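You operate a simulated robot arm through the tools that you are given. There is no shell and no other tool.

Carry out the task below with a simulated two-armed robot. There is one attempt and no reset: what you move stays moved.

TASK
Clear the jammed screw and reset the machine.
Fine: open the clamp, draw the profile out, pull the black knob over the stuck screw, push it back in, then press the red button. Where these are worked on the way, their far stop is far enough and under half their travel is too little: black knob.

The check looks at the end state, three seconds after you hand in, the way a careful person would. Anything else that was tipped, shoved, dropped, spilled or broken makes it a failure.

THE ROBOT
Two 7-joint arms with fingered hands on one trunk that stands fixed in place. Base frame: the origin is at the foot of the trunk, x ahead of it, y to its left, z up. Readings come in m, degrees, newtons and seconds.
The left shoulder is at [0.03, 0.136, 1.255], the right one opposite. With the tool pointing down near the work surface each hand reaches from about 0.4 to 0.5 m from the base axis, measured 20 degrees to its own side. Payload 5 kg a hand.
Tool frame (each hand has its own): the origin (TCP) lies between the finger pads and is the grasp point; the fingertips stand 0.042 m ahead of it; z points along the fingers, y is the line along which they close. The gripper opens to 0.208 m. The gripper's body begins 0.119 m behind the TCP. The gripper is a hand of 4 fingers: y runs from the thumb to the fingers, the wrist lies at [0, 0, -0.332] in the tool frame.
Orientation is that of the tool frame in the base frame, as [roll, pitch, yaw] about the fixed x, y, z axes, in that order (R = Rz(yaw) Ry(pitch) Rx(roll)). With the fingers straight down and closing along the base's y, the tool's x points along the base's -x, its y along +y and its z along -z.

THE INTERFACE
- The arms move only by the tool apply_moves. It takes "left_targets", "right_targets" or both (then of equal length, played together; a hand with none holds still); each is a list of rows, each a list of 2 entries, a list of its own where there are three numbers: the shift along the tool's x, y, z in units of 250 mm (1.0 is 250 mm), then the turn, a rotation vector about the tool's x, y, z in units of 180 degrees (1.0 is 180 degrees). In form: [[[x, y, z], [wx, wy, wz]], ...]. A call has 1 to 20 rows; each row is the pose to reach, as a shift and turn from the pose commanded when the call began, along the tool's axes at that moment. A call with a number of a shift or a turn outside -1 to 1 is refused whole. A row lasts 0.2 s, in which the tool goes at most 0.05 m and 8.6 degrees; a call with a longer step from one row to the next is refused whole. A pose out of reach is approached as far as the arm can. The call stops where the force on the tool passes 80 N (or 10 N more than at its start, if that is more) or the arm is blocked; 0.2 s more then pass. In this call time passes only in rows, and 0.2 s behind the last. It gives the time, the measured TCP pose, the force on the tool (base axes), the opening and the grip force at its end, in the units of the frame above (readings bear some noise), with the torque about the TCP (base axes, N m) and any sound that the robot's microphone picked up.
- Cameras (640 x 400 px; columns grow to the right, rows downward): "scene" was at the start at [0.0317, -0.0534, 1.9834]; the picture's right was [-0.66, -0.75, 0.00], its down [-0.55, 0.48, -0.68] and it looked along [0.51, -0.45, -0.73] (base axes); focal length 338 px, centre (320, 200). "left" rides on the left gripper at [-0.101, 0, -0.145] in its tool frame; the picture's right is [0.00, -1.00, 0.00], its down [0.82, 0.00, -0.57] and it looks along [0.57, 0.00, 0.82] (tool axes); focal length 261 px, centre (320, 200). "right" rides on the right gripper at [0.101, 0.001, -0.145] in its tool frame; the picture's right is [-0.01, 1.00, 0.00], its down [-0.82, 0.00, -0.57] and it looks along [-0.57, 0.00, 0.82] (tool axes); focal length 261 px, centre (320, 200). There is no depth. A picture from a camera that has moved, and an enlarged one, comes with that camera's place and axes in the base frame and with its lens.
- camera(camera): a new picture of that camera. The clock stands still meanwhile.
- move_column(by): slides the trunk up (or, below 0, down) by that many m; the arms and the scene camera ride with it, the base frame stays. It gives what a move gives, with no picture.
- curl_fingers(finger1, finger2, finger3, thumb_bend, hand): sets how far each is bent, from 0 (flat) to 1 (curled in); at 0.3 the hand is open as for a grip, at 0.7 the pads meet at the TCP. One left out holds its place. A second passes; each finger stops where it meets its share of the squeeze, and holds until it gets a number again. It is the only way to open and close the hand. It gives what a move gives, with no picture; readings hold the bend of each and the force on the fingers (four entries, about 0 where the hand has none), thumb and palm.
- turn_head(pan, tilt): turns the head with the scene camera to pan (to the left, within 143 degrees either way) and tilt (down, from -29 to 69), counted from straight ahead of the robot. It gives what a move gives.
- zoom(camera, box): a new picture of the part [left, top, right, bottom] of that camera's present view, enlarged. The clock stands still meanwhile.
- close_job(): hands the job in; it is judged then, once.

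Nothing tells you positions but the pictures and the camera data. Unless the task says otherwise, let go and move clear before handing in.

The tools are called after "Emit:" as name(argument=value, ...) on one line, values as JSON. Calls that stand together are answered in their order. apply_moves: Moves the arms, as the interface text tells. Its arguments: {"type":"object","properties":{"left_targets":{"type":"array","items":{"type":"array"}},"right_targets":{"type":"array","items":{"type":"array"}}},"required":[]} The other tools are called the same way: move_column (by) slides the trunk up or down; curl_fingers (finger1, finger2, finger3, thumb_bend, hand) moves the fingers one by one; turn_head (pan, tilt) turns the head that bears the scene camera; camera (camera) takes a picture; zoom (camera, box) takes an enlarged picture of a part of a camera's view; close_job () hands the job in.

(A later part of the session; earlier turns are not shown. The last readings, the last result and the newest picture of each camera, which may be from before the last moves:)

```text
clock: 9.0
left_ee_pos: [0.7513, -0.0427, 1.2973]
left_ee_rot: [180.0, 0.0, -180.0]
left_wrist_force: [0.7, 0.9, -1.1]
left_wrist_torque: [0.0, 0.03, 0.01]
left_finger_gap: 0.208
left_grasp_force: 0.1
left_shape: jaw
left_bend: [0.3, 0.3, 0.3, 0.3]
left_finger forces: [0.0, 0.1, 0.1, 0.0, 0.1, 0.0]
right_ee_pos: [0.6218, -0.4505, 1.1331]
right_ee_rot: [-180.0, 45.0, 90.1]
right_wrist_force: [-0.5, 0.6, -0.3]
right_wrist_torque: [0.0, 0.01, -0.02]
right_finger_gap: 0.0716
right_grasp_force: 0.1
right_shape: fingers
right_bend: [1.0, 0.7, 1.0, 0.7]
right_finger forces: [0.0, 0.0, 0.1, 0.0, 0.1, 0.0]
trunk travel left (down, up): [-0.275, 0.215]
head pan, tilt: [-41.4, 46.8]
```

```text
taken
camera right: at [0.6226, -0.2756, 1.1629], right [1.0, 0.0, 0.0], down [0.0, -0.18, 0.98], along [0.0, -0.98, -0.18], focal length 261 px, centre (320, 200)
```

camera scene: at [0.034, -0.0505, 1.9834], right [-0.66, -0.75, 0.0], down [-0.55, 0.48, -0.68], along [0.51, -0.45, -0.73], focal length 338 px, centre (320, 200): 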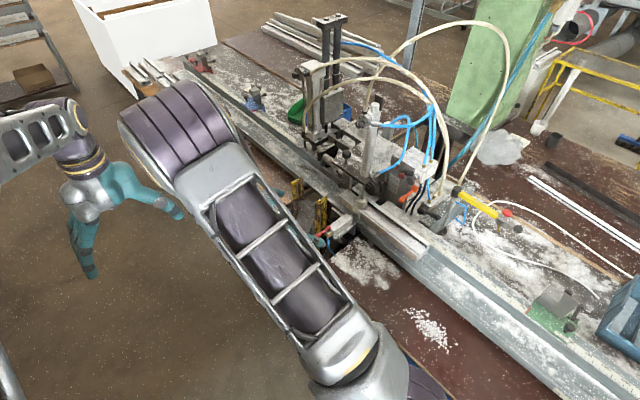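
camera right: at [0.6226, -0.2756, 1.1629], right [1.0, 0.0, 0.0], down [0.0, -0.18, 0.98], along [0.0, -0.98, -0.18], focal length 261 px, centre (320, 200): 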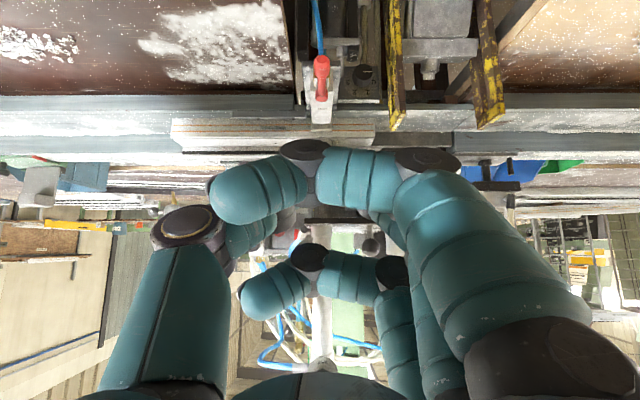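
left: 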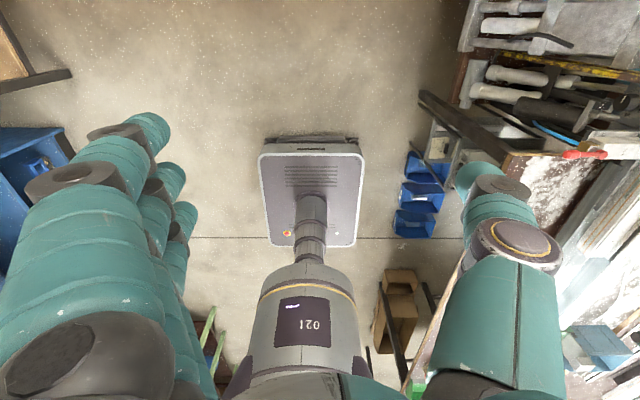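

The curled fingers form hooks. I try an extended pointing finger instead (finger 1 flat, others curled).

Emit:
curl_fingers(hand="right", finger1=0.0, finger2=1.0, finger3=1.0, thumb_bend=1.0)

Emit:
camera(camera="right")

Emit:
camera(camera="scene")

```text
clock: 10.0
left_ee_pos: [0.7522, -0.044, 1.2969]
left_ee_rot: [-180.0, 0.0, -179.9]
left_wrist_force: [0.3, 0.3, 0.1]
left_wrist_torque: [-0.02, -0.02, -0.01]
left_finger_gap: 0.2076
left_grasp_force: 0.1
left_shape: jaw
left_bend: [0.3, 0.3, 0.3, 0.3]
left_finger forces: [0.1, 0.0, 0.1, 0.0, 0.0, 0.0]
right_ee_pos: [0.6226, -0.4521, 1.1322]
right_ee_rot: [-180.0, 45.0, 89.9]
right_wrist_force: [0.4, 0.0, -0.8]
right_wrist_torque: [0.02, -0.02, -0.03]
right_finger_gap: 0.1183
right_grasp_force: 0.1
right_shape: fingers
right_bend: [0.0, 0.95, 1.0, 1.0]
right_finger forces: [0.0, 0.0, 0.0, 0.0, 0.0, 0.1]
trunk travel left (down, up): [-0.275, 0.215]
head pan, tilt: [-41.4, 46.8]
```

```text
taken
camera right: at [0.6224, -0.2758, 1.1629], right [1.0, 0.0, 0.0], down [0.0, -0.18, 0.98], along [0.0, -0.98, -0.18], focal length 261 px, centre (320, 200)
```

right: 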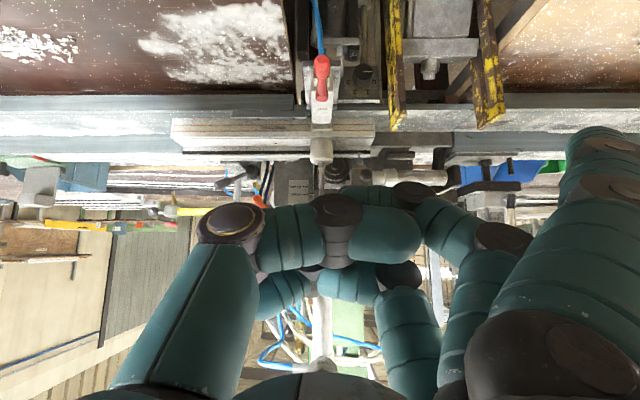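

```text
taken
camera scene: at [0.0319, -0.0532, 1.9834], right [-0.66, -0.75, 0.0], down [-0.55, 0.48, -0.68], along [0.51, -0.45, -0.73], focal length 338 px, centre (320, 200)
```

scene: 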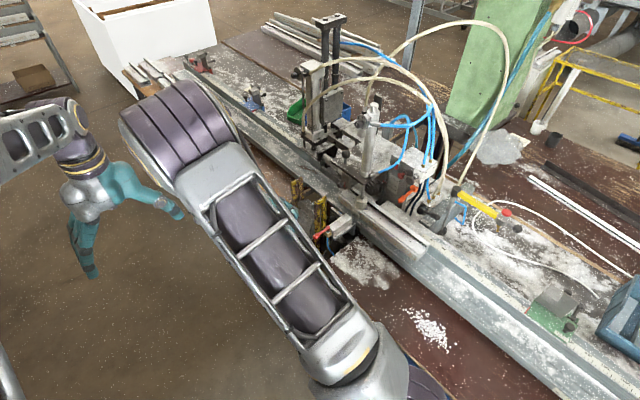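

Finger 1 splays outward, so a closed pinch "blade" (all at 0.7) is a better pusher. I close the hand that way, and bring it up and back to a free area with the tool pointing down again.

Emit:
curl_fingers(hand="right", finger1=0.7, finger2=0.7, finger3=0.7, thumb_bend=0.7)

Emit:
apply_moves(right_targets=[[[-0.07, -0.133, -0.07], [0, 0.0417, 0]], [[-0.14, -0.267, -0.14], [0, 0.0833, 0]], [[-0.21, -0.4, -0.21], [0, 0.125, 0]], [[-0.28, -0.533, -0.28], [0, 0.1667, 0]], [[-0.35, -0.667, -0.35], [0, 0.2083, 0]], [[-0.424, -0.8, -0.424], [0, 0.25, 0]]])

Emit:
camera(camera="right")

```text
clock: 11.0
left_ee_pos: [0.7505, -0.0424, 1.2967]
left_ee_rot: [180.0, 0.0, -180.0]
left_wrist_force: [0.1, -0.7, -0.5]
left_wrist_torque: [0.02, 0.01, 0.01]
left_finger_gap: 0.2078
left_grasp_force: 0.1
left_shape: jaw
left_bend: [0.3, 0.3, 0.3, 0.3]
left_finger forces: [0.0, 0.0, 0.0, 0.1, 0.1, 0.0]
right_ee_pos: [0.6225, -0.4509, 1.1315]
right_ee_rot: [180.0, 45.0, 90.0]
right_wrist_force: [0.4, -0.1, 0.2]
right_wrist_torque: [0.0, 0.01, 0.04]
right_finger_gap: 0.0314
right_grasp_force: 0.1
right_shape: fingers
right_bend: [0.7, 0.7, 0.7, 0.7]
right_finger forces: [0.0, 0.0, 0.0, 0.0, 0.0, 0.0]
trunk travel left (down, up): [-0.275, 0.215]
head pan, tilt: [-41.4, 46.8]
```

```text
clock: 12.4
left_ee_pos: [0.7492, -0.0445, 1.2989]
left_ee_rot: [180.0, 0.1, 179.9]
left_wrist_force: [-0.7, -1.3, 1.2]
left_wrist_torque: [0.15, -0.17, 0.04]
left_finger_gap: 0.2078
left_grasp_force: 0.0
left_shape: jaw
left_bend: [0.3, 0.3, 0.3, 0.3]
left_finger forces: [0.0, 0.0, 0.0, 0.0, 0.0, 0.1]
right_ee_pos: [0.4198, -0.4516, 1.2834]
right_ee_rot: [179.8, -0.2, 90.0]
right_wrist_force: [-1.7, -0.3, 0.2]
right_wrist_torque: [0.0, -0.22, 0.01]
right_finger_gap: 0.0314
right_grasp_force: 0.1
right_shape: fingers
right_bend: [0.7, 0.7, 0.7, 0.7]
right_finger forces: [0.0, 0.0, 0.0, 0.0, 0.1, 0.0]
trunk travel left (down, up): [-0.275, 0.215]
head pan, tilt: [-41.4, 46.8]
```

```text
taken
camera right: at [0.4188, -0.3487, 1.4276], right [1.0, 0.0, 0.0], down [-0.01, -0.82, 0.57], along [0.0, -0.57, -0.82], focal length 261 px, centre (320, 200)
```

right: 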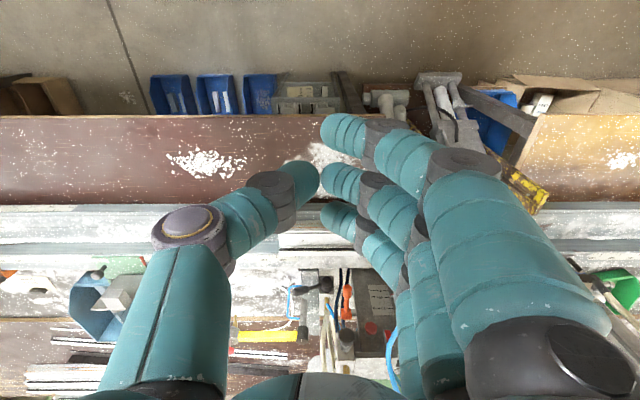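

With 0.7 the fingertips bend inward, so I'd rather use straight fingers as a fork under the handle with the thumb above. I turn the hand back towards its original yaw (slightly past it) in free space, opening the fingers to 0.5 and the thumb to 0.3.

Emit:
apply_moves(right_targets=[[[0, 0, 0], [0, 0, -0.0449]], [[0, 0, 0], [0, 0, -0.0897]], [[0, 0, 0], [0, 0, -0.1346]], [[0, 0, 0], [0, 0, -0.1795]], [[0, 0, 0], [0, 0, -0.2243]], [[0, 0, 0], [0, 0, -0.2692]], [[0, 0, 0], [0, 0, -0.314]], [[0, 0, 0], [0, 0, -0.3589]], [[0, 0, 0], [0, 0, -0.4037]], [[0, 0, 0], [0, 0, -0.4486]], [[0, 0, 0], [0, 0, -0.4935]], [[0, 0, 0], [0, 0, -0.5383]], [[0, 0, 0], [0, 0, -0.5833]]])

Emit:
curl_fingers(hand="right", finger1=0.5, finger2=0.5, finger3=0.5, thumb_bend=0.3)

Emit:
camera(camera="right")

Emit:
camera(camera="scene")

```text
clock: 15.2
left_ee_pos: [0.751, -0.0424, 1.2967]
left_ee_rot: [179.9, 0.1, -180.0]
left_wrist_force: [0.4, -0.4, 0.4]
left_wrist_torque: [0.01, -0.02, -0.02]
left_finger_gap: 0.2078
left_grasp_force: 0.1
left_shape: jaw
left_bend: [0.3, 0.3, 0.3, 0.3]
left_finger forces: [0.0, 0.1, 0.0, 0.0, 0.0, 0.0]
right_ee_pos: [0.4217, -0.4514, 1.2825]
right_ee_rot: [-179.9, 0.0, -164.9]
right_wrist_force: [0.3, 0.5, -0.5]
right_wrist_torque: [0.03, 0.01, 0.02]
right_finger_gap: 0.0312
right_grasp_force: 0.0
right_shape: fingers
right_bend: [0.7, 0.7, 0.7, 0.7]
right_finger forces: [0.0, 0.0, 0.0, 0.0, 0.0, 0.0]
trunk travel left (down, up): [-0.275, 0.215]
head pan, tilt: [-41.4, 46.8]
```

```text
clock: 16.2
left_ee_pos: [0.7505, -0.0431, 1.2971]
left_ee_rot: [-180.0, 0.1, 179.9]
left_wrist_force: [-0.4, -0.3, -0.8]
left_wrist_torque: [0.04, 0.05, 0.0]
left_finger_gap: 0.2077
left_grasp_force: 0.0
left_shape: jaw
left_bend: [0.3, 0.3, 0.3, 0.3]
left_finger forces: [0.0, 0.1, 0.0, 0.0, 0.1, 0.0]
right_ee_pos: [0.4219, -0.4504, 1.2833]
right_ee_rot: [-180.0, -0.1, -165.1]
right_wrist_force: [-0.1, -0.5, 0.0]
right_wrist_torque: [0.0, 0.02, -0.03]
right_finger_gap: 0.1718
right_grasp_force: 0.1
right_shape: fingers
right_bend: [0.5, 0.5, 0.5, 0.3]
right_finger forces: [0.1, 0.0, 0.0, 0.1, 0.1, 0.1]
trunk travel left (down, up): [-0.275, 0.215]
head pan, tilt: [-41.4, 46.8]
```

```text
taken
camera right: at [0.3238, -0.4748, 1.4266], right [-0.25, 0.97, 0.0], down [0.79, 0.21, 0.57], along [0.55, 0.14, -0.82], focal length 261 px, centre (320, 200)
```

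right: 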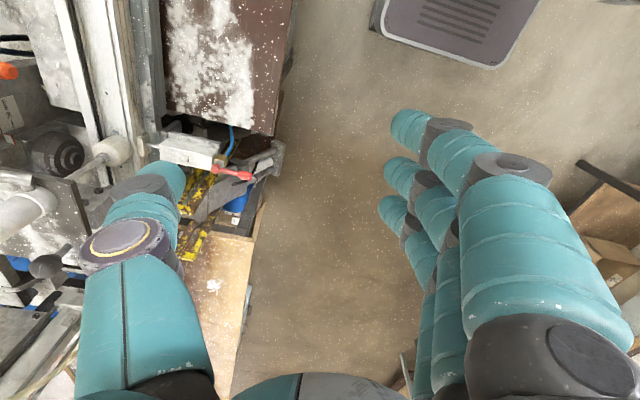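

```text
taken
camera scene: at [0.0317, -0.0534, 1.9834], right [-0.66, -0.75, 0.0], down [-0.55, 0.48, -0.68], along [0.51, -0.45, -0.73], focal length 338 px, centre (320, 200)
```

scene: 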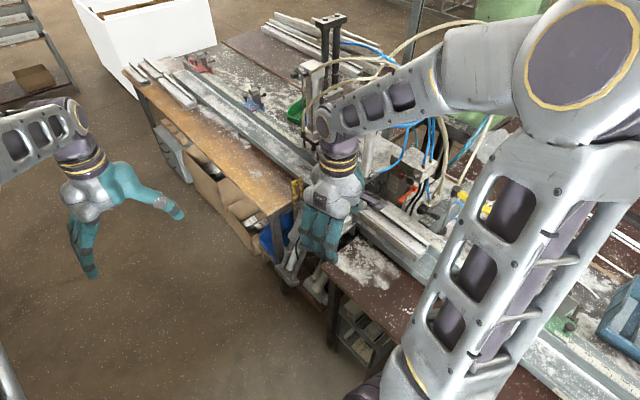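

Straight fingers now reach about [±0.04, 0.058, 0.045] in the tool frame. I tilt the hand 45° so it points towards −y/down, with fingers below and thumb above, moving part of the way to the CLAMP lever.

Emit:
apply_moves(right_targets=[[[0.066, -0.103, 0.044], [0.0417, 0, 0]], [[0.132, -0.206, 0.089], [0.0833, 0, 0]], [[0.198, -0.309, 0.133], [0.125, 0, 0]], [[0.264, -0.412, 0.177], [0.1667, 0, 0]], [[0.33, -0.515, 0.221], [0.2083, 0, 0]], [[0.397, -0.618, 0.266], [0.25, 0, 0]]])

Emit:
camera(camera="right")

Emit:
camera(camera="scene")

```text
clock: 17.6
left_ee_pos: [0.7516, -0.0449, 1.2958]
left_ee_rot: [-180.0, -0.1, 179.9]
left_wrist_force: [0.6, -0.2, 0.3]
left_wrist_torque: [0.08, 0.1, -0.04]
left_finger_gap: 0.2077
left_grasp_force: 0.1
left_shape: jaw
left_bend: [0.3, 0.3, 0.3, 0.3]
left_finger forces: [0.1, 0.1, 0.1, 0.1, 0.0, 0.0]
right_ee_pos: [0.3699, -0.6295, 1.2151]
right_ee_rot: [-135.2, -0.2, -165.1]
right_wrist_force: [1.4, -0.2, -1.4]
right_wrist_torque: [0.04, 0.02, -0.09]
right_finger_gap: 0.1721
right_grasp_force: 0.0
right_shape: fingers
right_bend: [0.5, 0.5, 0.5, 0.3]
right_finger forces: [0.0, 0.0, 0.0, 0.1, 0.0, 0.0]
right hand out of reach, approached as far as the arm can: row 6
trunk travel left (down, up): [-0.275, 0.215]
head pan, tilt: [-41.4, 46.8]
```

```text
taken
camera right: at [0.2463, -0.5542, 1.3173], right [-0.18, 0.69, -0.7], down [0.69, 0.6, 0.41], along [0.7, -0.42, -0.58], focal length 261 px, centre (320, 200)
```

right: 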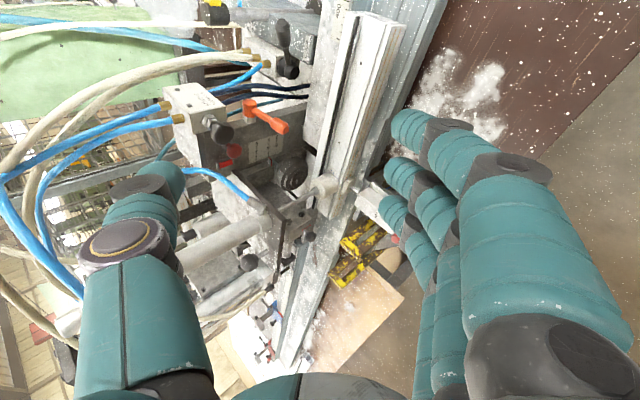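

```text
taken
camera scene: at [0.0334, -0.0549, 1.9833], right [-0.66, -0.75, 0.0], down [-0.55, 0.48, -0.68], along [0.51, -0.45, -0.73], focal length 338 px, centre (320, 200)
```

scene: 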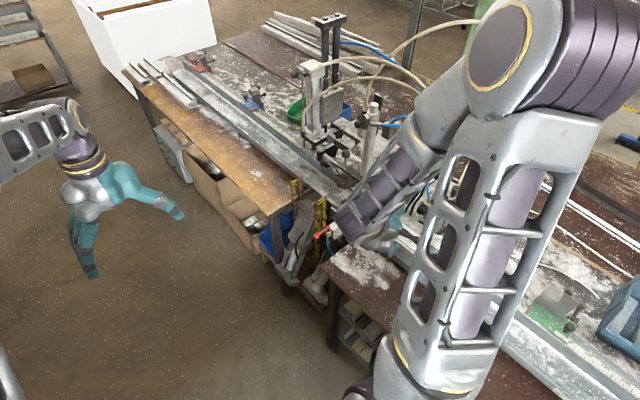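

The arm is near a wrist limit here but the pose is essentially reached; moving outward should relax it. I fold the thumb in to 0.7 (it would otherwise hit the rod and hoses behind the lever) and continue to a point just in front of the CLAMP lever.

Emit:
curl_fingers(hand="right", thumb_bend=0.7)

Emit:
apply_moves(right_targets=[[[0.07, -0.06, 0.15], [0, 0, 0]], [[0.14, -0.12, 0.31], [0, 0, 0]], [[0.21, -0.19, 0.46], [0, 0, 0]], [[0.28, -0.25, 0.61], [0, 0, 0]], [[0.35, -0.31, 0.77], [0, 0, 0]], [[0.42, -0.38, 0.92], [0, 0, 0]]])

Emit:
camera(camera="right")

Emit:
camera(camera="scene")

```text
clock: 18.6
left_ee_pos: [0.751, -0.0421, 1.2978]
left_ee_rot: [-180.0, 0.0, 180.0]
left_wrist_force: [-0.1, 0.0, -0.4]
left_wrist_torque: [-0.01, 0.01, 0.03]
left_finger_gap: 0.2079
left_grasp_force: 0.1
left_shape: jaw
left_bend: [0.3, 0.3, 0.3, 0.3]
left_finger forces: [0.0, 0.0, 0.0, 0.1, 0.0, 0.0]
right_ee_pos: [0.3698, -0.6283, 1.2161]
right_ee_rot: [-135.2, -0.2, -165.3]
right_wrist_force: [0.4, 0.2, -0.3]
right_wrist_torque: [-0.01, 0.01, -0.02]
right_finger_gap: 0.0735
right_grasp_force: 0.0
right_shape: fingers
right_bend: [0.5, 0.5, 0.5, 0.7]
right_finger forces: [0.0, 0.0, 0.0, 0.0, 0.0, 0.0]
trunk travel left (down, up): [-0.275, 0.215]
head pan, tilt: [-41.4, 46.8]
```

```text
clock: 20.0
left_ee_pos: [0.7511, -0.0453, 1.2968]
left_ee_rot: [179.9, 0.0, 179.9]
left_wrist_force: [-0.5, -1.7, -0.3]
left_wrist_torque: [0.2, -0.08, 0.02]
left_finger_gap: 0.2079
left_grasp_force: 0.0
left_shape: jaw
left_bend: [0.3, 0.3, 0.3, 0.3]
left_finger forces: [0.1, 0.0, 0.0, 0.1, 0.0, 0.0]
right_ee_pos: [0.3278, -0.8804, 1.1182]
right_ee_rot: [-135.1, 0.0, -164.9]
right_wrist_force: [1.1, -0.1, -0.3]
right_wrist_torque: [0.02, 0.02, -0.01]
right_finger_gap: 0.0734
right_grasp_force: 0.0
right_shape: fingers
right_bend: [0.5, 0.5, 0.5, 0.7]
right_finger forces: [0.0, 0.0, 0.0, 0.0, 0.0, 0.0]
trunk travel left (down, up): [-0.275, 0.215]
head pan, tilt: [-41.4, 46.8]
```

```text
taken
camera right: at [0.2034, -0.805, 1.2203], right [-0.18, 0.69, -0.71], down [0.69, 0.6, 0.41], along [0.7, -0.41, -0.58], focal length 261 px, centre (320, 200)
```

right: 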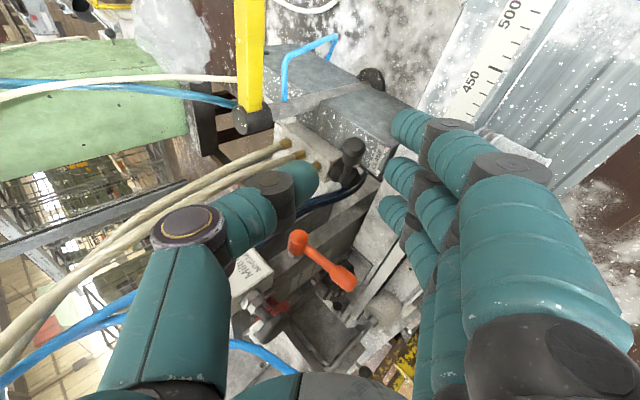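

```text
taken
camera scene: at [0.0314, -0.0562, 1.9833], right [-0.66, -0.75, 0.0], down [-0.55, 0.48, -0.68], along [0.51, -0.45, -0.73], focal length 338 px, centre (320, 200)
```

scene: 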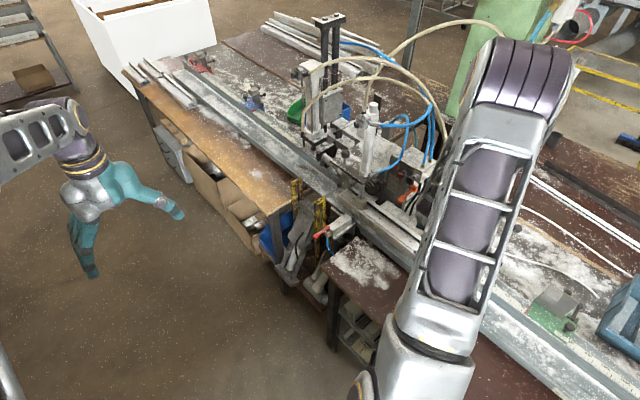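

The camera now sees the CLAMP lever right where I predicted (tip near pixel (352,146)). Zooming to check clearances around it.

Emit:
zoom(camera="right", box=[270, 90, 430, 190])

Emit:
zoom(camera="scene", box=[330, 160, 430, 222])

```text
4.00 times, centred on (350, 140) of right
camera zoom: at [0.2034, -0.805, 1.2203], right [-0.18, 0.69, -0.71], down [0.69, 0.6, 0.41], along [0.7, -0.41, -0.58], focal length 1043 px, centre (200, 440)
```

zoom: 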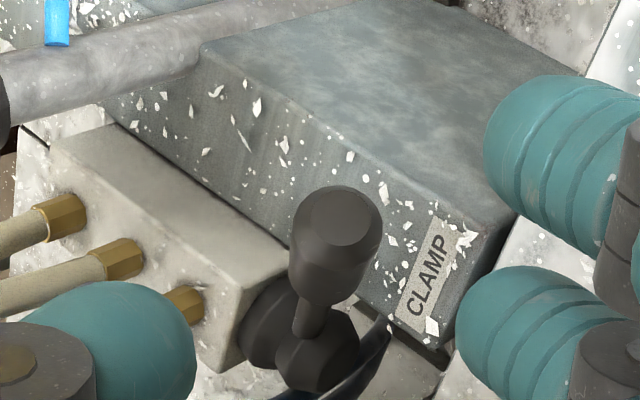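

```text
6.40 times, centred on (380, 191) of scene
camera zoom: at [0.0314, -0.0562, 1.9833], right [-0.66, -0.75, 0.0], down [-0.55, 0.48, -0.68], along [0.51, -0.45, -0.73], focal length 2164 px, centre (-64, 258)
```

zoom: 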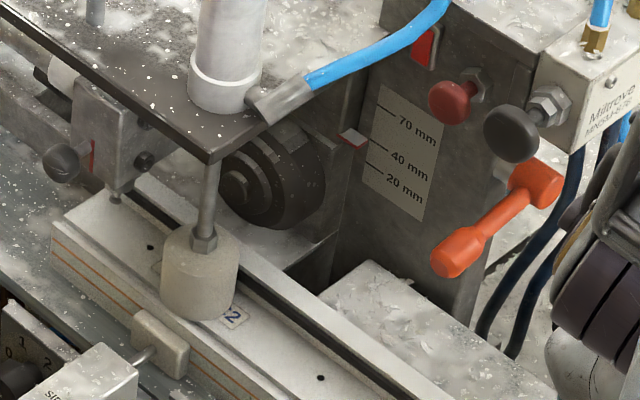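

I lower the fingertips to just in front of and below the handle (f3 tip to about [0.362, −0.905, 0.972]).

Emit:
apply_moves(right_targets=[[[0.013, 0.022, 0.081], [0, 0, 0]], [[0.027, 0.044, 0.163], [0, 0, 0]], [[0.04, 0.066, 0.244], [0, 0, 0]], [[0.053, 0.088, 0.325], [0, 0, 0]]])

Emit:
camera(camera="right")

Emit:
zoom(camera="right", box=[270, 90, 430, 230])

```text
clock: 21.0
left_ee_pos: [0.7509, -0.0449, 1.2975]
left_ee_rot: [179.9, -0.1, 180.0]
left_wrist_force: [-0.4, -1.0, 0.2]
left_wrist_torque: [0.16, 0.01, -0.02]
left_finger_gap: 0.2078
left_grasp_force: 0.1
left_shape: jaw
left_bend: [0.3, 0.3, 0.3, 0.3]
left_finger forces: [0.0, 0.0, 0.0, 0.1, 0.1, 0.0]
right_ee_pos: [0.3263, -0.923, 1.0477]
right_ee_rot: [-135.1, 0.0, -165.0]
right_wrist_force: [-0.6, 0.4, -0.9]
right_wrist_torque: [0.06, 0.02, 0.0]
right_finger_gap: 0.0735
right_grasp_force: 0.1
right_shape: fingers
right_bend: [0.5, 0.5, 0.5, 0.7]
right_finger forces: [0.0, 0.0, 0.1, 0.0, 0.1, 0.0]
trunk travel left (down, up): [-0.275, 0.215]
head pan, tilt: [-41.4, 46.8]
```

```text
taken
camera right: at [0.2012, -0.8481, 1.1487], right [-0.18, 0.69, -0.71], down [0.69, 0.6, 0.41], along [0.7, -0.41, -0.58], focal length 261 px, centre (320, 200)
```

right: 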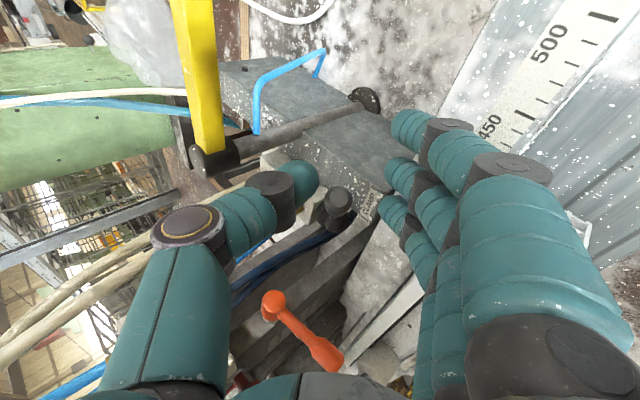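

```text
2.86 times, centred on (350, 160) of right
camera zoom: at [0.2012, -0.8481, 1.1487], right [-0.18, 0.69, -0.71], down [0.69, 0.6, 0.41], along [0.7, -0.41, -0.58], focal length 745 px, centre (234, 314)
```

zoom: 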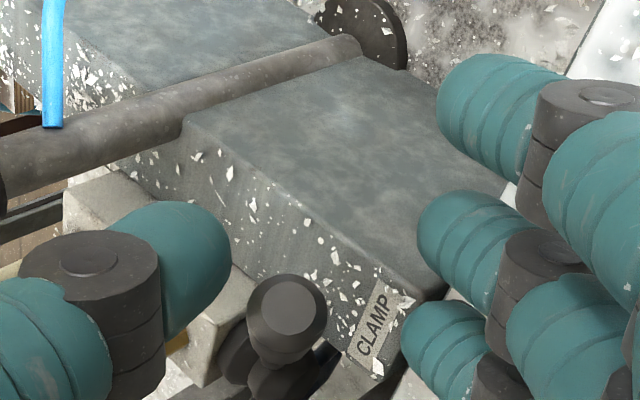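

The handle end faces the camera and f3 is below/in front of it; I slide the fingertips about 45 mm in −y so f3 passes beneath the handle.

Emit:
apply_moves(right_targets=[[[0.015, -0.036, 0.046], [0, 0, 0]], [[0.031, -0.073, 0.091], [0, 0, 0]], [[0.047, -0.109, 0.137], [0, 0, 0]]])

Emit:
camera(camera="right")

Emit:
zoom(camera="right", box=[270, 110, 430, 250])

```text
clock: 21.8
left_ee_pos: [0.7497, -0.0448, 1.2984]
left_ee_rot: [-180.0, -0.1, -179.9]
left_wrist_force: [-0.5, -0.8, 0.3]
left_wrist_torque: [0.02, -0.01, 0.01]
left_finger_gap: 0.2079
left_grasp_force: 0.1
left_shape: jaw
left_bend: [0.3, 0.3, 0.3, 0.3]
left_finger forces: [0.0, 0.0, 0.0, 0.0, 0.0, 0.1]
right_ee_pos: [0.3247, -0.9667, 1.0419]
right_ee_rot: [-135.1, 0.0, -164.9]
right_wrist_force: [-0.2, -0.7, -0.3]
right_wrist_torque: [0.01, 0.01, -0.02]
right_finger_gap: 0.0735
right_grasp_force: 0.0
right_shape: fingers
right_bend: [0.5, 0.5, 0.5, 0.7]
right_finger forces: [0.0, 0.0, 0.0, 0.0, 0.1, 0.0]
trunk travel left (down, up): [-0.275, 0.215]
head pan, tilt: [-41.4, 46.8]
```

```text
taken
camera right: at [0.2014, -0.892, 1.1441], right [-0.18, 0.69, -0.71], down [0.69, 0.6, 0.41], along [0.7, -0.41, -0.58], focal length 261 px, centre (320, 200)
```

right: 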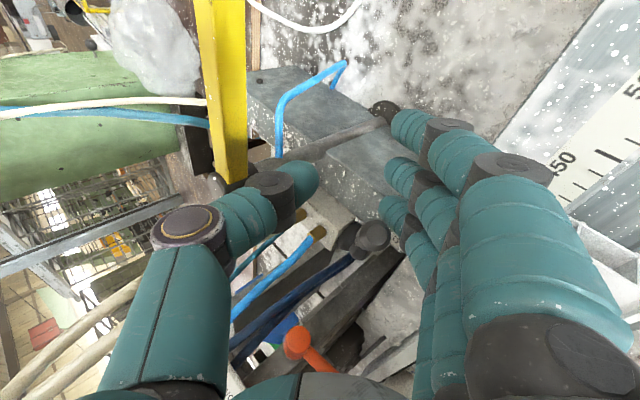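

```text
2.86 times, centred on (350, 180) of right
camera zoom: at [0.2014, -0.892, 1.1441], right [-0.18, 0.69, -0.71], down [0.69, 0.6, 0.41], along [0.7, -0.41, -0.58], focal length 745 px, centre (234, 257)
```

zoom: 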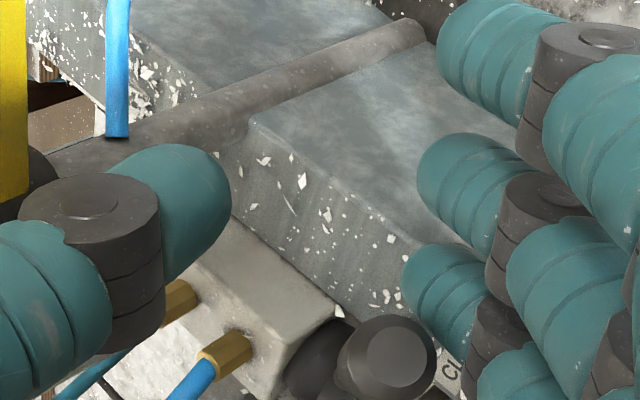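

f3 now lies under the handle. I lift straight up 30 mm and watch the force and the lever.

Emit:
apply_moves(right_targets=[[[0, -0.028, -0.028], [0, 0, 0]], [[0, -0.057, -0.057], [0, 0, 0]], [[0, -0.085, -0.085], [0, 0, 0]]])

Emit:
zoom(camera="right", box=[270, 110, 430, 250])

```text
clock: 22.6
left_ee_pos: [0.7508, -0.0442, 1.2953]
left_ee_rot: [180.0, 0.0, -180.0]
left_wrist_force: [0.0, 0.7, 0.1]
left_wrist_torque: [-0.03, -0.03, -0.02]
left_finger_gap: 0.2076
left_grasp_force: 0.0
left_shape: jaw
left_bend: [0.3, 0.3, 0.3, 0.3]
left_finger forces: [0.1, 0.0, 0.0, 0.1, 0.0, 0.1]
right_ee_pos: [0.3247, -0.9667, 1.07]
right_ee_rot: [-135.2, -0.1, -165.0]
right_wrist_force: [-1.6, -0.3, -16.4]
right_wrist_torque: [-0.78, 0.62, 0.01]
right_finger_gap: 0.0734
right_grasp_force: 6.4
right_shape: fingers
right_bend: [0.5, 0.5, 0.44, 0.7]
right_finger forces: [0.0, 0.1, 13.5, 0.0, 0.0, 0.0]
trunk travel left (down, up): [-0.275, 0.215]
head pan, tilt: [-41.4, 46.8]
```

```text
2.86 times, centred on (350, 180) of right
camera zoom: at [0.2002, -0.8912, 1.1721], right [-0.18, 0.69, -0.7], down [0.69, 0.6, 0.41], along [0.7, -0.41, -0.58], focal length 745 px, centre (234, 257)
```

zoom: 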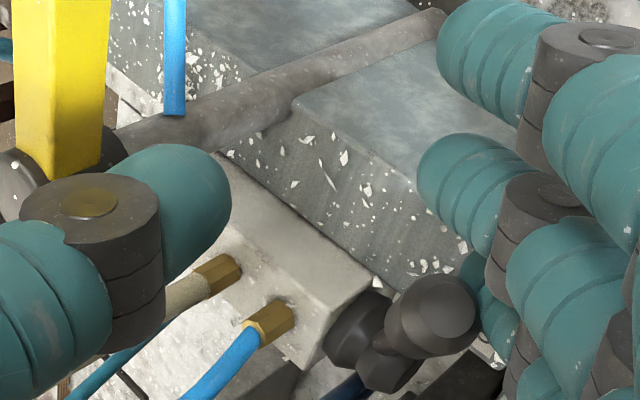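

f3 presses the handle with ~13 N but the lever hasn't moved and the finger is giving way. I press a little further to see whether it yields.

Emit:
apply_moves(right_targets=[[[0, -0.02, -0.02], [0, 0, 0]], [[0, -0.042, -0.042], [0, 0, 0]]])

Emit:
zoom(camera="right", box=[270, 110, 430, 250])

```text
clock: 23.2
left_ee_pos: [0.7504, -0.0439, 1.2973]
left_ee_rot: [180.0, -0.1, 180.0]
left_wrist_force: [-0.1, -0.4, 0.3]
left_wrist_torque: [0.0, 0.0, 0.0]
left_finger_gap: 0.2079
left_grasp_force: 0.0
left_shape: jaw
left_bend: [0.3, 0.3, 0.3, 0.3]
left_finger forces: [0.1, 0.0, 0.1, 0.0, 0.1, 0.1]
right_ee_pos: [0.3242, -0.9665, 1.0854]
right_ee_rot: [-135.1, -0.1, -165.1]
right_wrist_force: [-8.0, 4.6, -16.1]
right_wrist_torque: [-0.28, 1.15, 0.42]
right_finger_gap: 0.0736
right_grasp_force: 7.7
right_shape: fingers
right_bend: [0.5, 0.5, 0.4, 0.7]
right_finger forces: [0.0, 0.1, 15.3, 0.0, 0.0, 0.1]
trunk travel left (down, up): [-0.275, 0.215]
head pan, tilt: [-41.4, 46.8]
```

```text
2.86 times, centred on (350, 180) of right
camera zoom: at [0.1995, -0.8921, 1.188], right [-0.18, 0.69, -0.71], down [0.69, 0.6, 0.41], along [0.7, -0.41, -0.58], focal length 745 px, centre (234, 257)
```

zoom: 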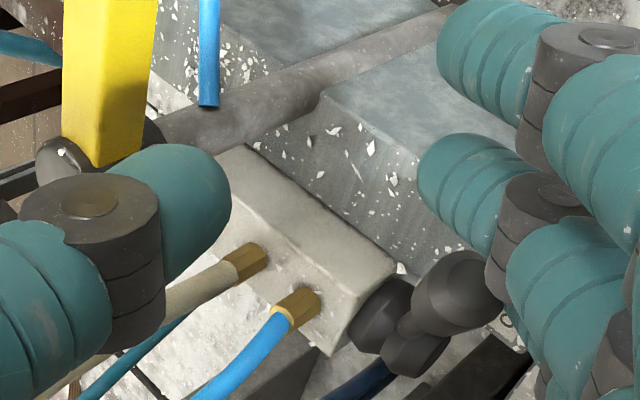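

The lever hasn't budged upward, so it may swing the other way. I back the finger out from under the handle and bring it above it, to test pressing down gently.

Emit:
apply_moves(right_targets=[[[0, 0.064, 0.064], [0, 0, 0]], [[0, 0.127, 0.127], [0, 0, 0]], [[-0.033, 0.216, 0.039], [0, 0, 0]], [[-0.067, 0.305, -0.05], [0, 0, 0]], [[-0.067, 0.185, -0.17], [0, 0, 0]], [[-0.067, 0.064, -0.291], [0, 0, 0]], [[-0.04, -0.007, -0.22], [0, 0, 0]], [[-0.013, -0.078, -0.149], [0, 0, 0]]])

Emit:
camera(camera="right")

Emit:
zoom(camera="right", box=[270, 110, 430, 250])

```text
clock: 25.0
left_ee_pos: [0.7509, -0.0433, 1.2975]
left_ee_rot: [-179.9, 0.0, 180.0]
left_wrist_force: [-0.9, 0.8, 0.1]
left_wrist_torque: [0.01, -0.05, 0.01]
left_finger_gap: 0.2079
left_grasp_force: 0.2
left_shape: jaw
left_bend: [0.3, 0.3, 0.3, 0.3]
left_finger forces: [0.1, 0.1, 0.0, 0.0, 0.0, 0.0]
right_ee_pos: [0.3264, -0.9521, 1.1291]
right_ee_rot: [-135.0, 0.0, -165.1]
right_wrist_force: [-0.1, -0.1, 0.6]
right_wrist_torque: [-0.01, 0.03, 0.02]
right_finger_gap: 0.0735
right_grasp_force: 0.0
right_shape: fingers
right_bend: [0.5, 0.5, 0.49, 0.7]
right_finger forces: [0.0, 0.0, 0.0, 0.1, 0.1, 0.0]
trunk travel left (down, up): [-0.275, 0.215]
head pan, tilt: [-41.4, 46.8]
```

```text
taken
camera right: at [0.2012, -0.8778, 1.23], right [-0.18, 0.69, -0.71], down [0.69, 0.6, 0.41], along [0.7, -0.41, -0.58], focal length 261 px, centre (320, 200)
```

right: 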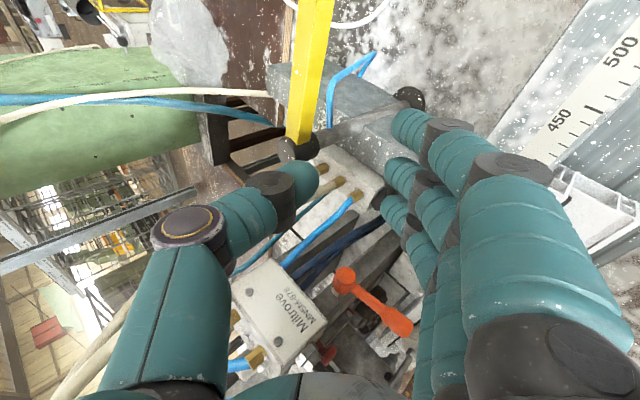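

```text
2.86 times, centred on (350, 180) of right
camera zoom: at [0.2012, -0.8778, 1.23], right [-0.18, 0.69, -0.71], down [0.69, 0.6, 0.41], along [0.7, -0.41, -0.58], focal length 745 px, centre (234, 257)
```

zoom: 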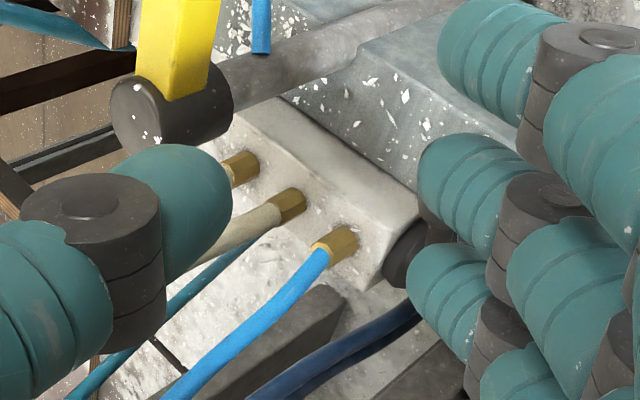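

f3 is now above the handle. I press down 40 mm in small steps.

Emit:
apply_moves(right_targets=[[[0, 0.028, 0.028], [0, 0, 0]], [[0, 0.057, 0.057], [0, 0, 0]], [[0, 0.085, 0.085], [0, 0, 0]], [[0, 0.113, 0.113], [0, 0, 0]]])

Emit:
zoom(camera="right", box=[270, 110, 430, 250])

```text
clock: 26.0
left_ee_pos: [0.751, -0.0436, 1.2966]
left_ee_rot: [-180.0, 0.0, 179.9]
left_wrist_force: [0.1, 0.4, 0.0]
left_wrist_torque: [0.03, 0.04, -0.02]
left_finger_gap: 0.2078
left_grasp_force: 0.1
left_shape: jaw
left_bend: [0.3, 0.3, 0.3, 0.3]
left_finger forces: [0.1, 0.0, 0.1, 0.0, 0.1, 0.0]
right_ee_pos: [0.3253, -0.9541, 1.0875]
right_ee_rot: [-135.0, -0.1, -165.1]
right_wrist_force: [-0.3, -1.0, 0.0]
right_wrist_torque: [0.02, -0.03, 0.0]
right_finger_gap: 0.0737
right_grasp_force: 0.2
right_shape: fingers
right_bend: [0.5, 0.5, 0.49, 0.7]
right_finger forces: [0.0, 0.1, 0.1, 0.0, 0.0, 0.0]
trunk travel left (down, up): [-0.275, 0.215]
head pan, tilt: [-41.4, 46.8]
```

```text
2.86 times, centred on (350, 180) of right
camera zoom: at [0.2003, -0.8788, 1.1895], right [-0.18, 0.68, -0.71], down [0.69, 0.6, 0.41], along [0.7, -0.42, -0.58], focal length 745 px, centre (234, 257)
```

zoom: 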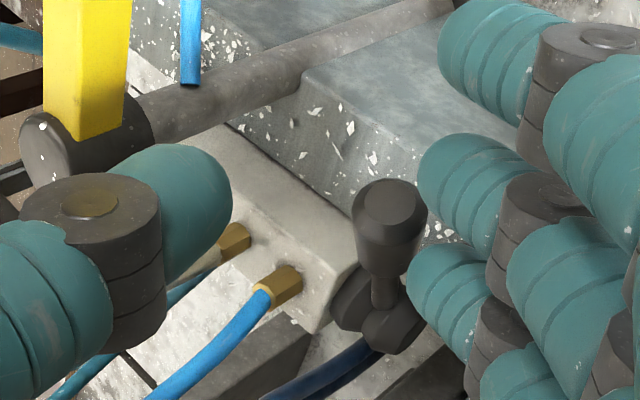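

With no force the handle now appears shifted about 2 cm towards −y, next to f3 — so it may turn about a different axis than I thought. I lift the hand up and back to look at the lever clearly.

Emit:
apply_moves(right_targets=[[[0, -0.113, -0.113], [0, 0, 0]], [[-0.03, -0.12, -0.31], [0, 0, 0]], [[-0.06, -0.05, -0.42], [0, 0, 0]]])

Emit:
camera(camera="right")

Emit:
zoom(camera="right", box=[270, 90, 430, 190])

Emit:
zoom(camera="scene", box=[300, 130, 480, 250])

```text
clock: 26.8
left_ee_pos: [0.7515, -0.0436, 1.2963]
left_ee_rot: [-180.0, -0.2, 179.9]
left_wrist_force: [-0.5, 0.1, 0.0]
left_wrist_torque: [-0.02, 0.0, 0.02]
left_finger_gap: 0.2078
left_grasp_force: 0.2
left_shape: jaw
left_bend: [0.3, 0.3, 0.3, 0.3]
left_finger forces: [0.1, 0.0, 0.1, 0.0, 0.0, 0.0]
right_ee_pos: [0.3227, -0.8856, 1.1712]
right_ee_rot: [-135.0, 0.0, -165.1]
right_wrist_force: [0.1, 0.7, -0.7]
right_wrist_torque: [0.04, 0.0, 0.01]
right_finger_gap: 0.0733
right_grasp_force: 0.0
right_shape: fingers
right_bend: [0.5, 0.5, 0.5, 0.7]
right_finger forces: [0.0, 0.1, 0.0, 0.1, 0.0, 0.0]
trunk travel left (down, up): [-0.275, 0.215]
head pan, tilt: [-41.4, 46.8]
```

```text
taken
camera right: at [0.1986, -0.8107, 1.273], right [-0.18, 0.68, -0.71], down [0.69, 0.6, 0.41], along [0.7, -0.42, -0.58], focal length 261 px, centre (320, 200)
```

right: 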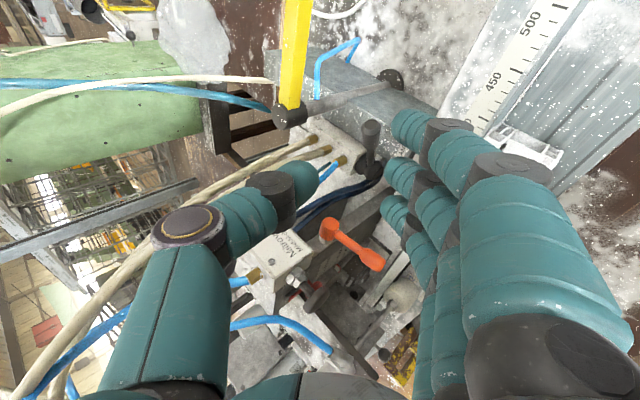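

```text
4.00 times, centred on (350, 140) of right
camera zoom: at [0.1986, -0.8107, 1.273], right [-0.18, 0.68, -0.71], down [0.69, 0.6, 0.41], along [0.7, -0.42, -0.58], focal length 1043 px, centre (200, 440)
```

zoom: 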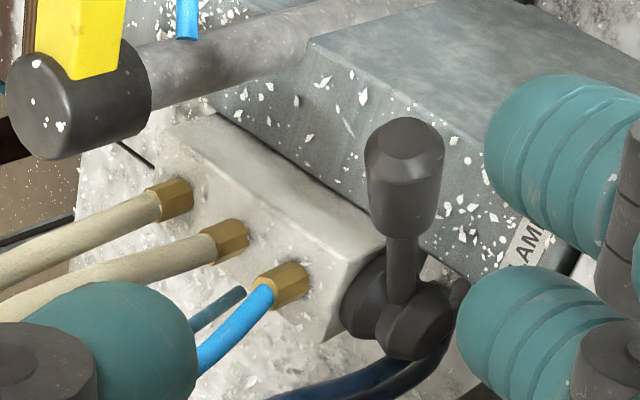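

```text
3.33 times, centred on (390, 190) of scene
camera zoom: at [0.0319, -0.0533, 1.9834], right [-0.66, -0.75, 0.0], down [-0.55, 0.48, -0.68], along [0.51, -0.45, -0.73], focal length 1127 px, centre (87, 233)
```

zoom: 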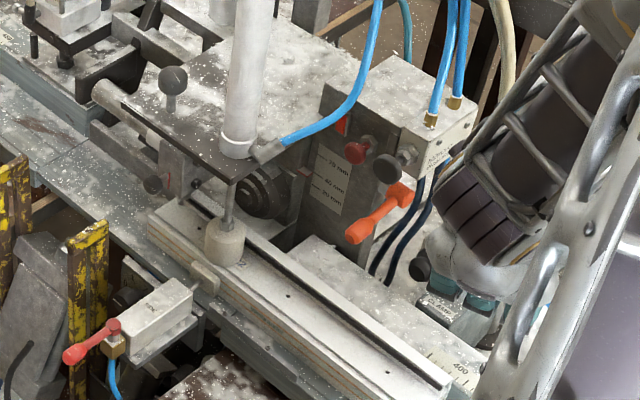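

The handle did swing about 2 cm towards −y with almost no force, so the hinge is about a near-vertical axis. I open the thumb out of the way and place f3's tip just in front (+y side) of the handle.

Emit:
curl_fingers(hand="right", thumb_bend=0.0)

Emit:
apply_moves(right_targets=[[[0.007, 0.047, 0.128], [0, 0, 0]], [[0.014, 0.094, 0.257], [0, 0, 0]], [[0.021, 0.141, 0.385], [0, 0, 0]]])

Emit:
camera(camera="right")

Emit:
zoom(camera="right", box=[270, 110, 430, 250])

```text
clock: 27.8
left_ee_pos: [0.7511, -0.0438, 1.2964]
left_ee_rot: [180.0, 0.1, -179.9]
left_wrist_force: [-0.2, -0.4, -0.5]
left_wrist_torque: [0.01, 0.03, 0.02]
left_finger_gap: 0.2078
left_grasp_force: 0.0
left_shape: jaw
left_bend: [0.3, 0.3, 0.3, 0.3]
left_finger forces: [0.0, 0.0, 0.0, 0.0, 0.0, 0.1]
right_ee_pos: [0.3234, -0.8854, 1.1713]
right_ee_rot: [-134.9, 0.1, -165.1]
right_wrist_force: [0.2, 0.1, 0.2]
right_wrist_torque: [0.0, -0.01, 0.03]
right_finger_gap: 0.2057
right_grasp_force: 0.0
right_shape: fingers
right_bend: [0.5, 0.5, 0.5, 0.0]
right_finger forces: [0.0, 0.1, 0.0, 0.0, 0.0, 0.0]
trunk travel left (down, up): [-0.275, 0.215]
head pan, tilt: [-41.4, 46.8]
```

```text
clock: 28.6
left_ee_pos: [0.7507, -0.0456, 1.297]
left_ee_rot: [179.8, -0.1, 179.9]
left_wrist_force: [-0.3, -1.8, 0.5]
left_wrist_torque: [0.16, 0.0, -0.02]
left_finger_gap: 0.208
left_grasp_force: 0.2
left_shape: jaw
left_bend: [0.3, 0.3, 0.3, 0.3]
left_finger forces: [0.0, 0.1, 0.0, 0.0, 0.1, 0.0]
right_ee_pos: [0.3296, -0.9304, 1.0765]
right_ee_rot: [-135.1, 0.0, -165.1]
right_wrist_force: [0.9, -1.7, 0.4]
right_wrist_torque: [0.05, 0.06, -0.01]
right_finger_gap: 0.2059
right_grasp_force: 0.1
right_shape: fingers
right_bend: [0.5, 0.5, 0.5, 0.0]
right_finger forces: [0.0, 0.0, 0.1, 0.0, 0.0, 0.0]
trunk travel left (down, up): [-0.275, 0.215]
head pan, tilt: [-41.4, 46.8]
```

```text
taken
camera right: at [0.205, -0.8554, 1.1782], right [-0.18, 0.69, -0.71], down [0.69, 0.6, 0.41], along [0.7, -0.41, -0.58], focal length 261 px, centre (320, 200)
```

right: 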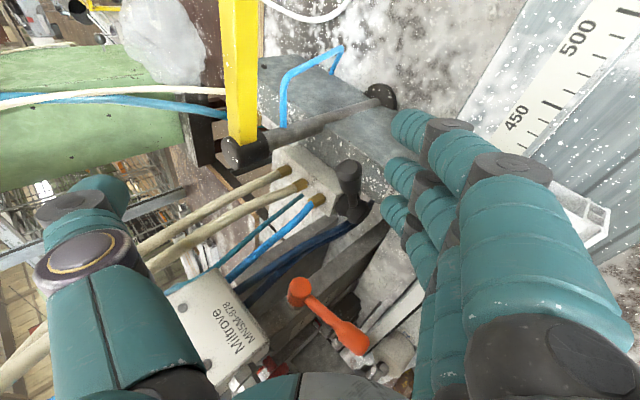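

```text
2.86 times, centred on (350, 180) of right
camera zoom: at [0.205, -0.8554, 1.1782], right [-0.18, 0.69, -0.71], down [0.69, 0.6, 0.41], along [0.7, -0.41, -0.58], focal length 745 px, centre (234, 257)
```

zoom: 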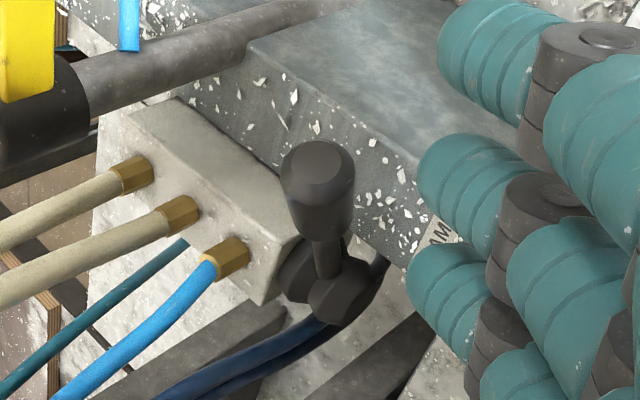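

I push the handle towards −y by 40 mm with f3's tip and check.

Emit:
apply_moves(right_targets=[[[0.006, -0.036, 0.039], [0, 0, 0]], [[0.012, -0.073, 0.079], [0, 0, 0]], [[0.018, -0.11, 0.118], [0, 0, 0]]])

Emit:
zoom(camera="right", box=[270, 110, 430, 250])

```text
clock: 29.4
left_ee_pos: [0.7514, -0.0434, 1.2968]
left_ee_rot: [-180.0, 0.1, -179.9]
left_wrist_force: [0.5, -0.4, -0.1]
left_wrist_torque: [0.02, 0.03, 0.01]
left_finger_gap: 0.2076
left_grasp_force: 0.0
left_shape: jaw
left_bend: [0.3, 0.3, 0.3, 0.3]
left_finger forces: [0.1, 0.0, 0.0, 0.0, 0.0, 0.0]
right_ee_pos: [0.3344, -0.9702, 1.077]
right_ee_rot: [-134.9, -0.1, -165.0]
right_wrist_force: [-0.7, -0.6, -0.3]
right_wrist_torque: [-0.02, -0.01, 0.0]
right_finger_gap: 0.2059
right_grasp_force: 0.1
right_shape: fingers
right_bend: [0.5, 0.5, 0.49, 0.0]
right_finger forces: [0.0, 0.0, 0.1, 0.0, 0.1, 0.0]
trunk travel left (down, up): [-0.275, 0.215]
head pan, tilt: [-41.4, 46.8]
```

```text
2.86 times, centred on (350, 180) of right
camera zoom: at [0.2103, -0.8951, 1.178], right [-0.18, 0.68, -0.71], down [0.69, 0.6, 0.41], along [0.7, -0.41, -0.58], focal length 745 px, centre (234, 257)
```

zoom: 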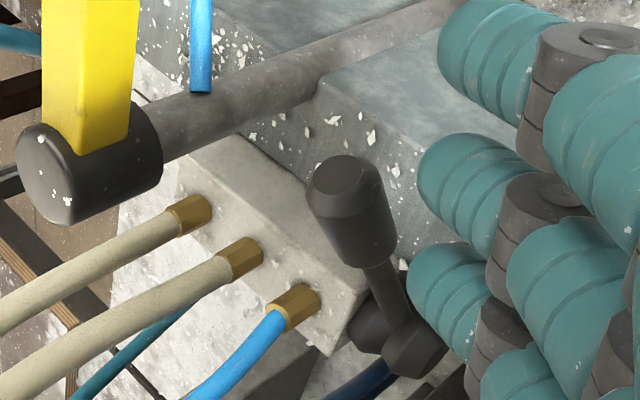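

It swings freely with almost no force (now ~32° past −x towards −y). I keep pushing along the arc.

Emit:
apply_moves(right_targets=[[[-0.005, -0.036, 0.044], [0, 0, 0]], [[-0.011, -0.073, 0.087], [0, 0, 0]], [[-0.016, -0.109, 0.131], [0, 0, 0]]])

Emit:
zoom(camera="right", box=[270, 110, 430, 250])

Emit:
zoom(camera="scene", box=[300, 130, 480, 250])

```text
clock: 30.4
left_ee_pos: [0.7481, -0.0369, 1.3004]
left_ee_rot: [-179.7, 0.1, -179.9]
left_wrist_force: [-0.1, -0.3, -0.3]
left_wrist_torque: [0.09, 0.02, 0.02]
left_finger_gap: 0.2077
left_grasp_force: 0.0
left_shape: jaw
left_bend: [0.3, 0.3, 0.3, 0.3]
left_finger forces: [0.0, 0.0, 0.0, 0.0, 0.0, 0.0]
right_ee_pos: [0.3456, -1.0004, 1.0772]
right_ee_rot: [-135.3, 0.0, -164.9]
right_wrist_force: [-32.2, 59.2, 51.0]
right_wrist_torque: [6.4, 1.2, 2.48]
right_finger_gap: 0.206
right_grasp_force: 34.7
right_shape: fingers
right_bend: [0.5, 0.47, 0.4, 0.0]
right_finger forces: [0.0, 10.0, 60.2, 0.0, 0.1, 0.0]
trunk travel left (down, up): [-0.275, 0.215]
head pan, tilt: [-41.4, 46.8]
stopped in row 3 (right hand): the force on the tool passed its limit at 82 N (the readings are from after the stop); the commanded pose is now the measured one
```

```text
2.86 times, centred on (350, 180) of right
camera zoom: at [0.2212, -0.9264, 1.1794], right [-0.18, 0.69, -0.7], down [0.69, 0.6, 0.41], along [0.7, -0.41, -0.58], focal length 745 px, centre (234, 257)
```

zoom: 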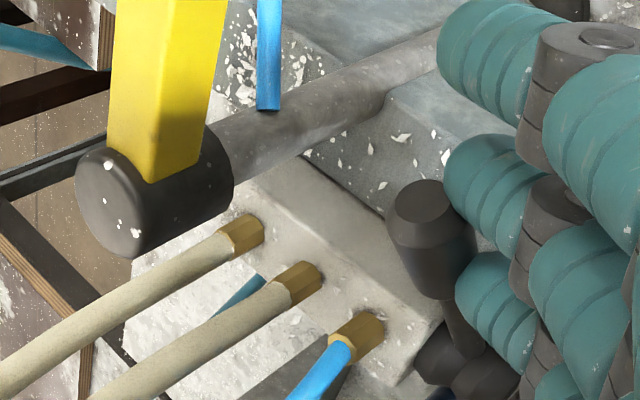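

```text
3.33 times, centred on (390, 190) of scene
camera zoom: at [0.0262, -0.0419, 1.9842], right [-0.66, -0.75, 0.0], down [-0.54, 0.48, -0.69], along [0.51, -0.46, -0.73], focal length 1127 px, centre (87, 233)
```

zoom: 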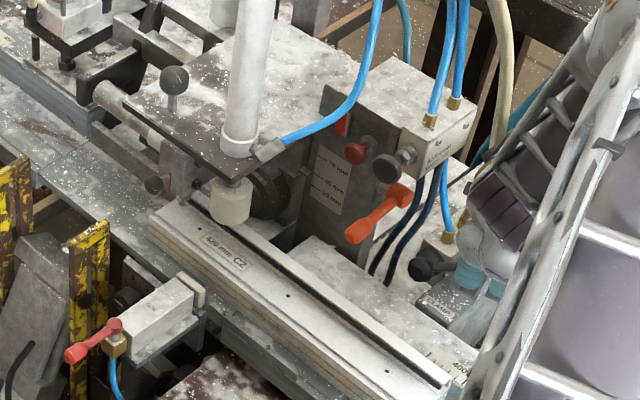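

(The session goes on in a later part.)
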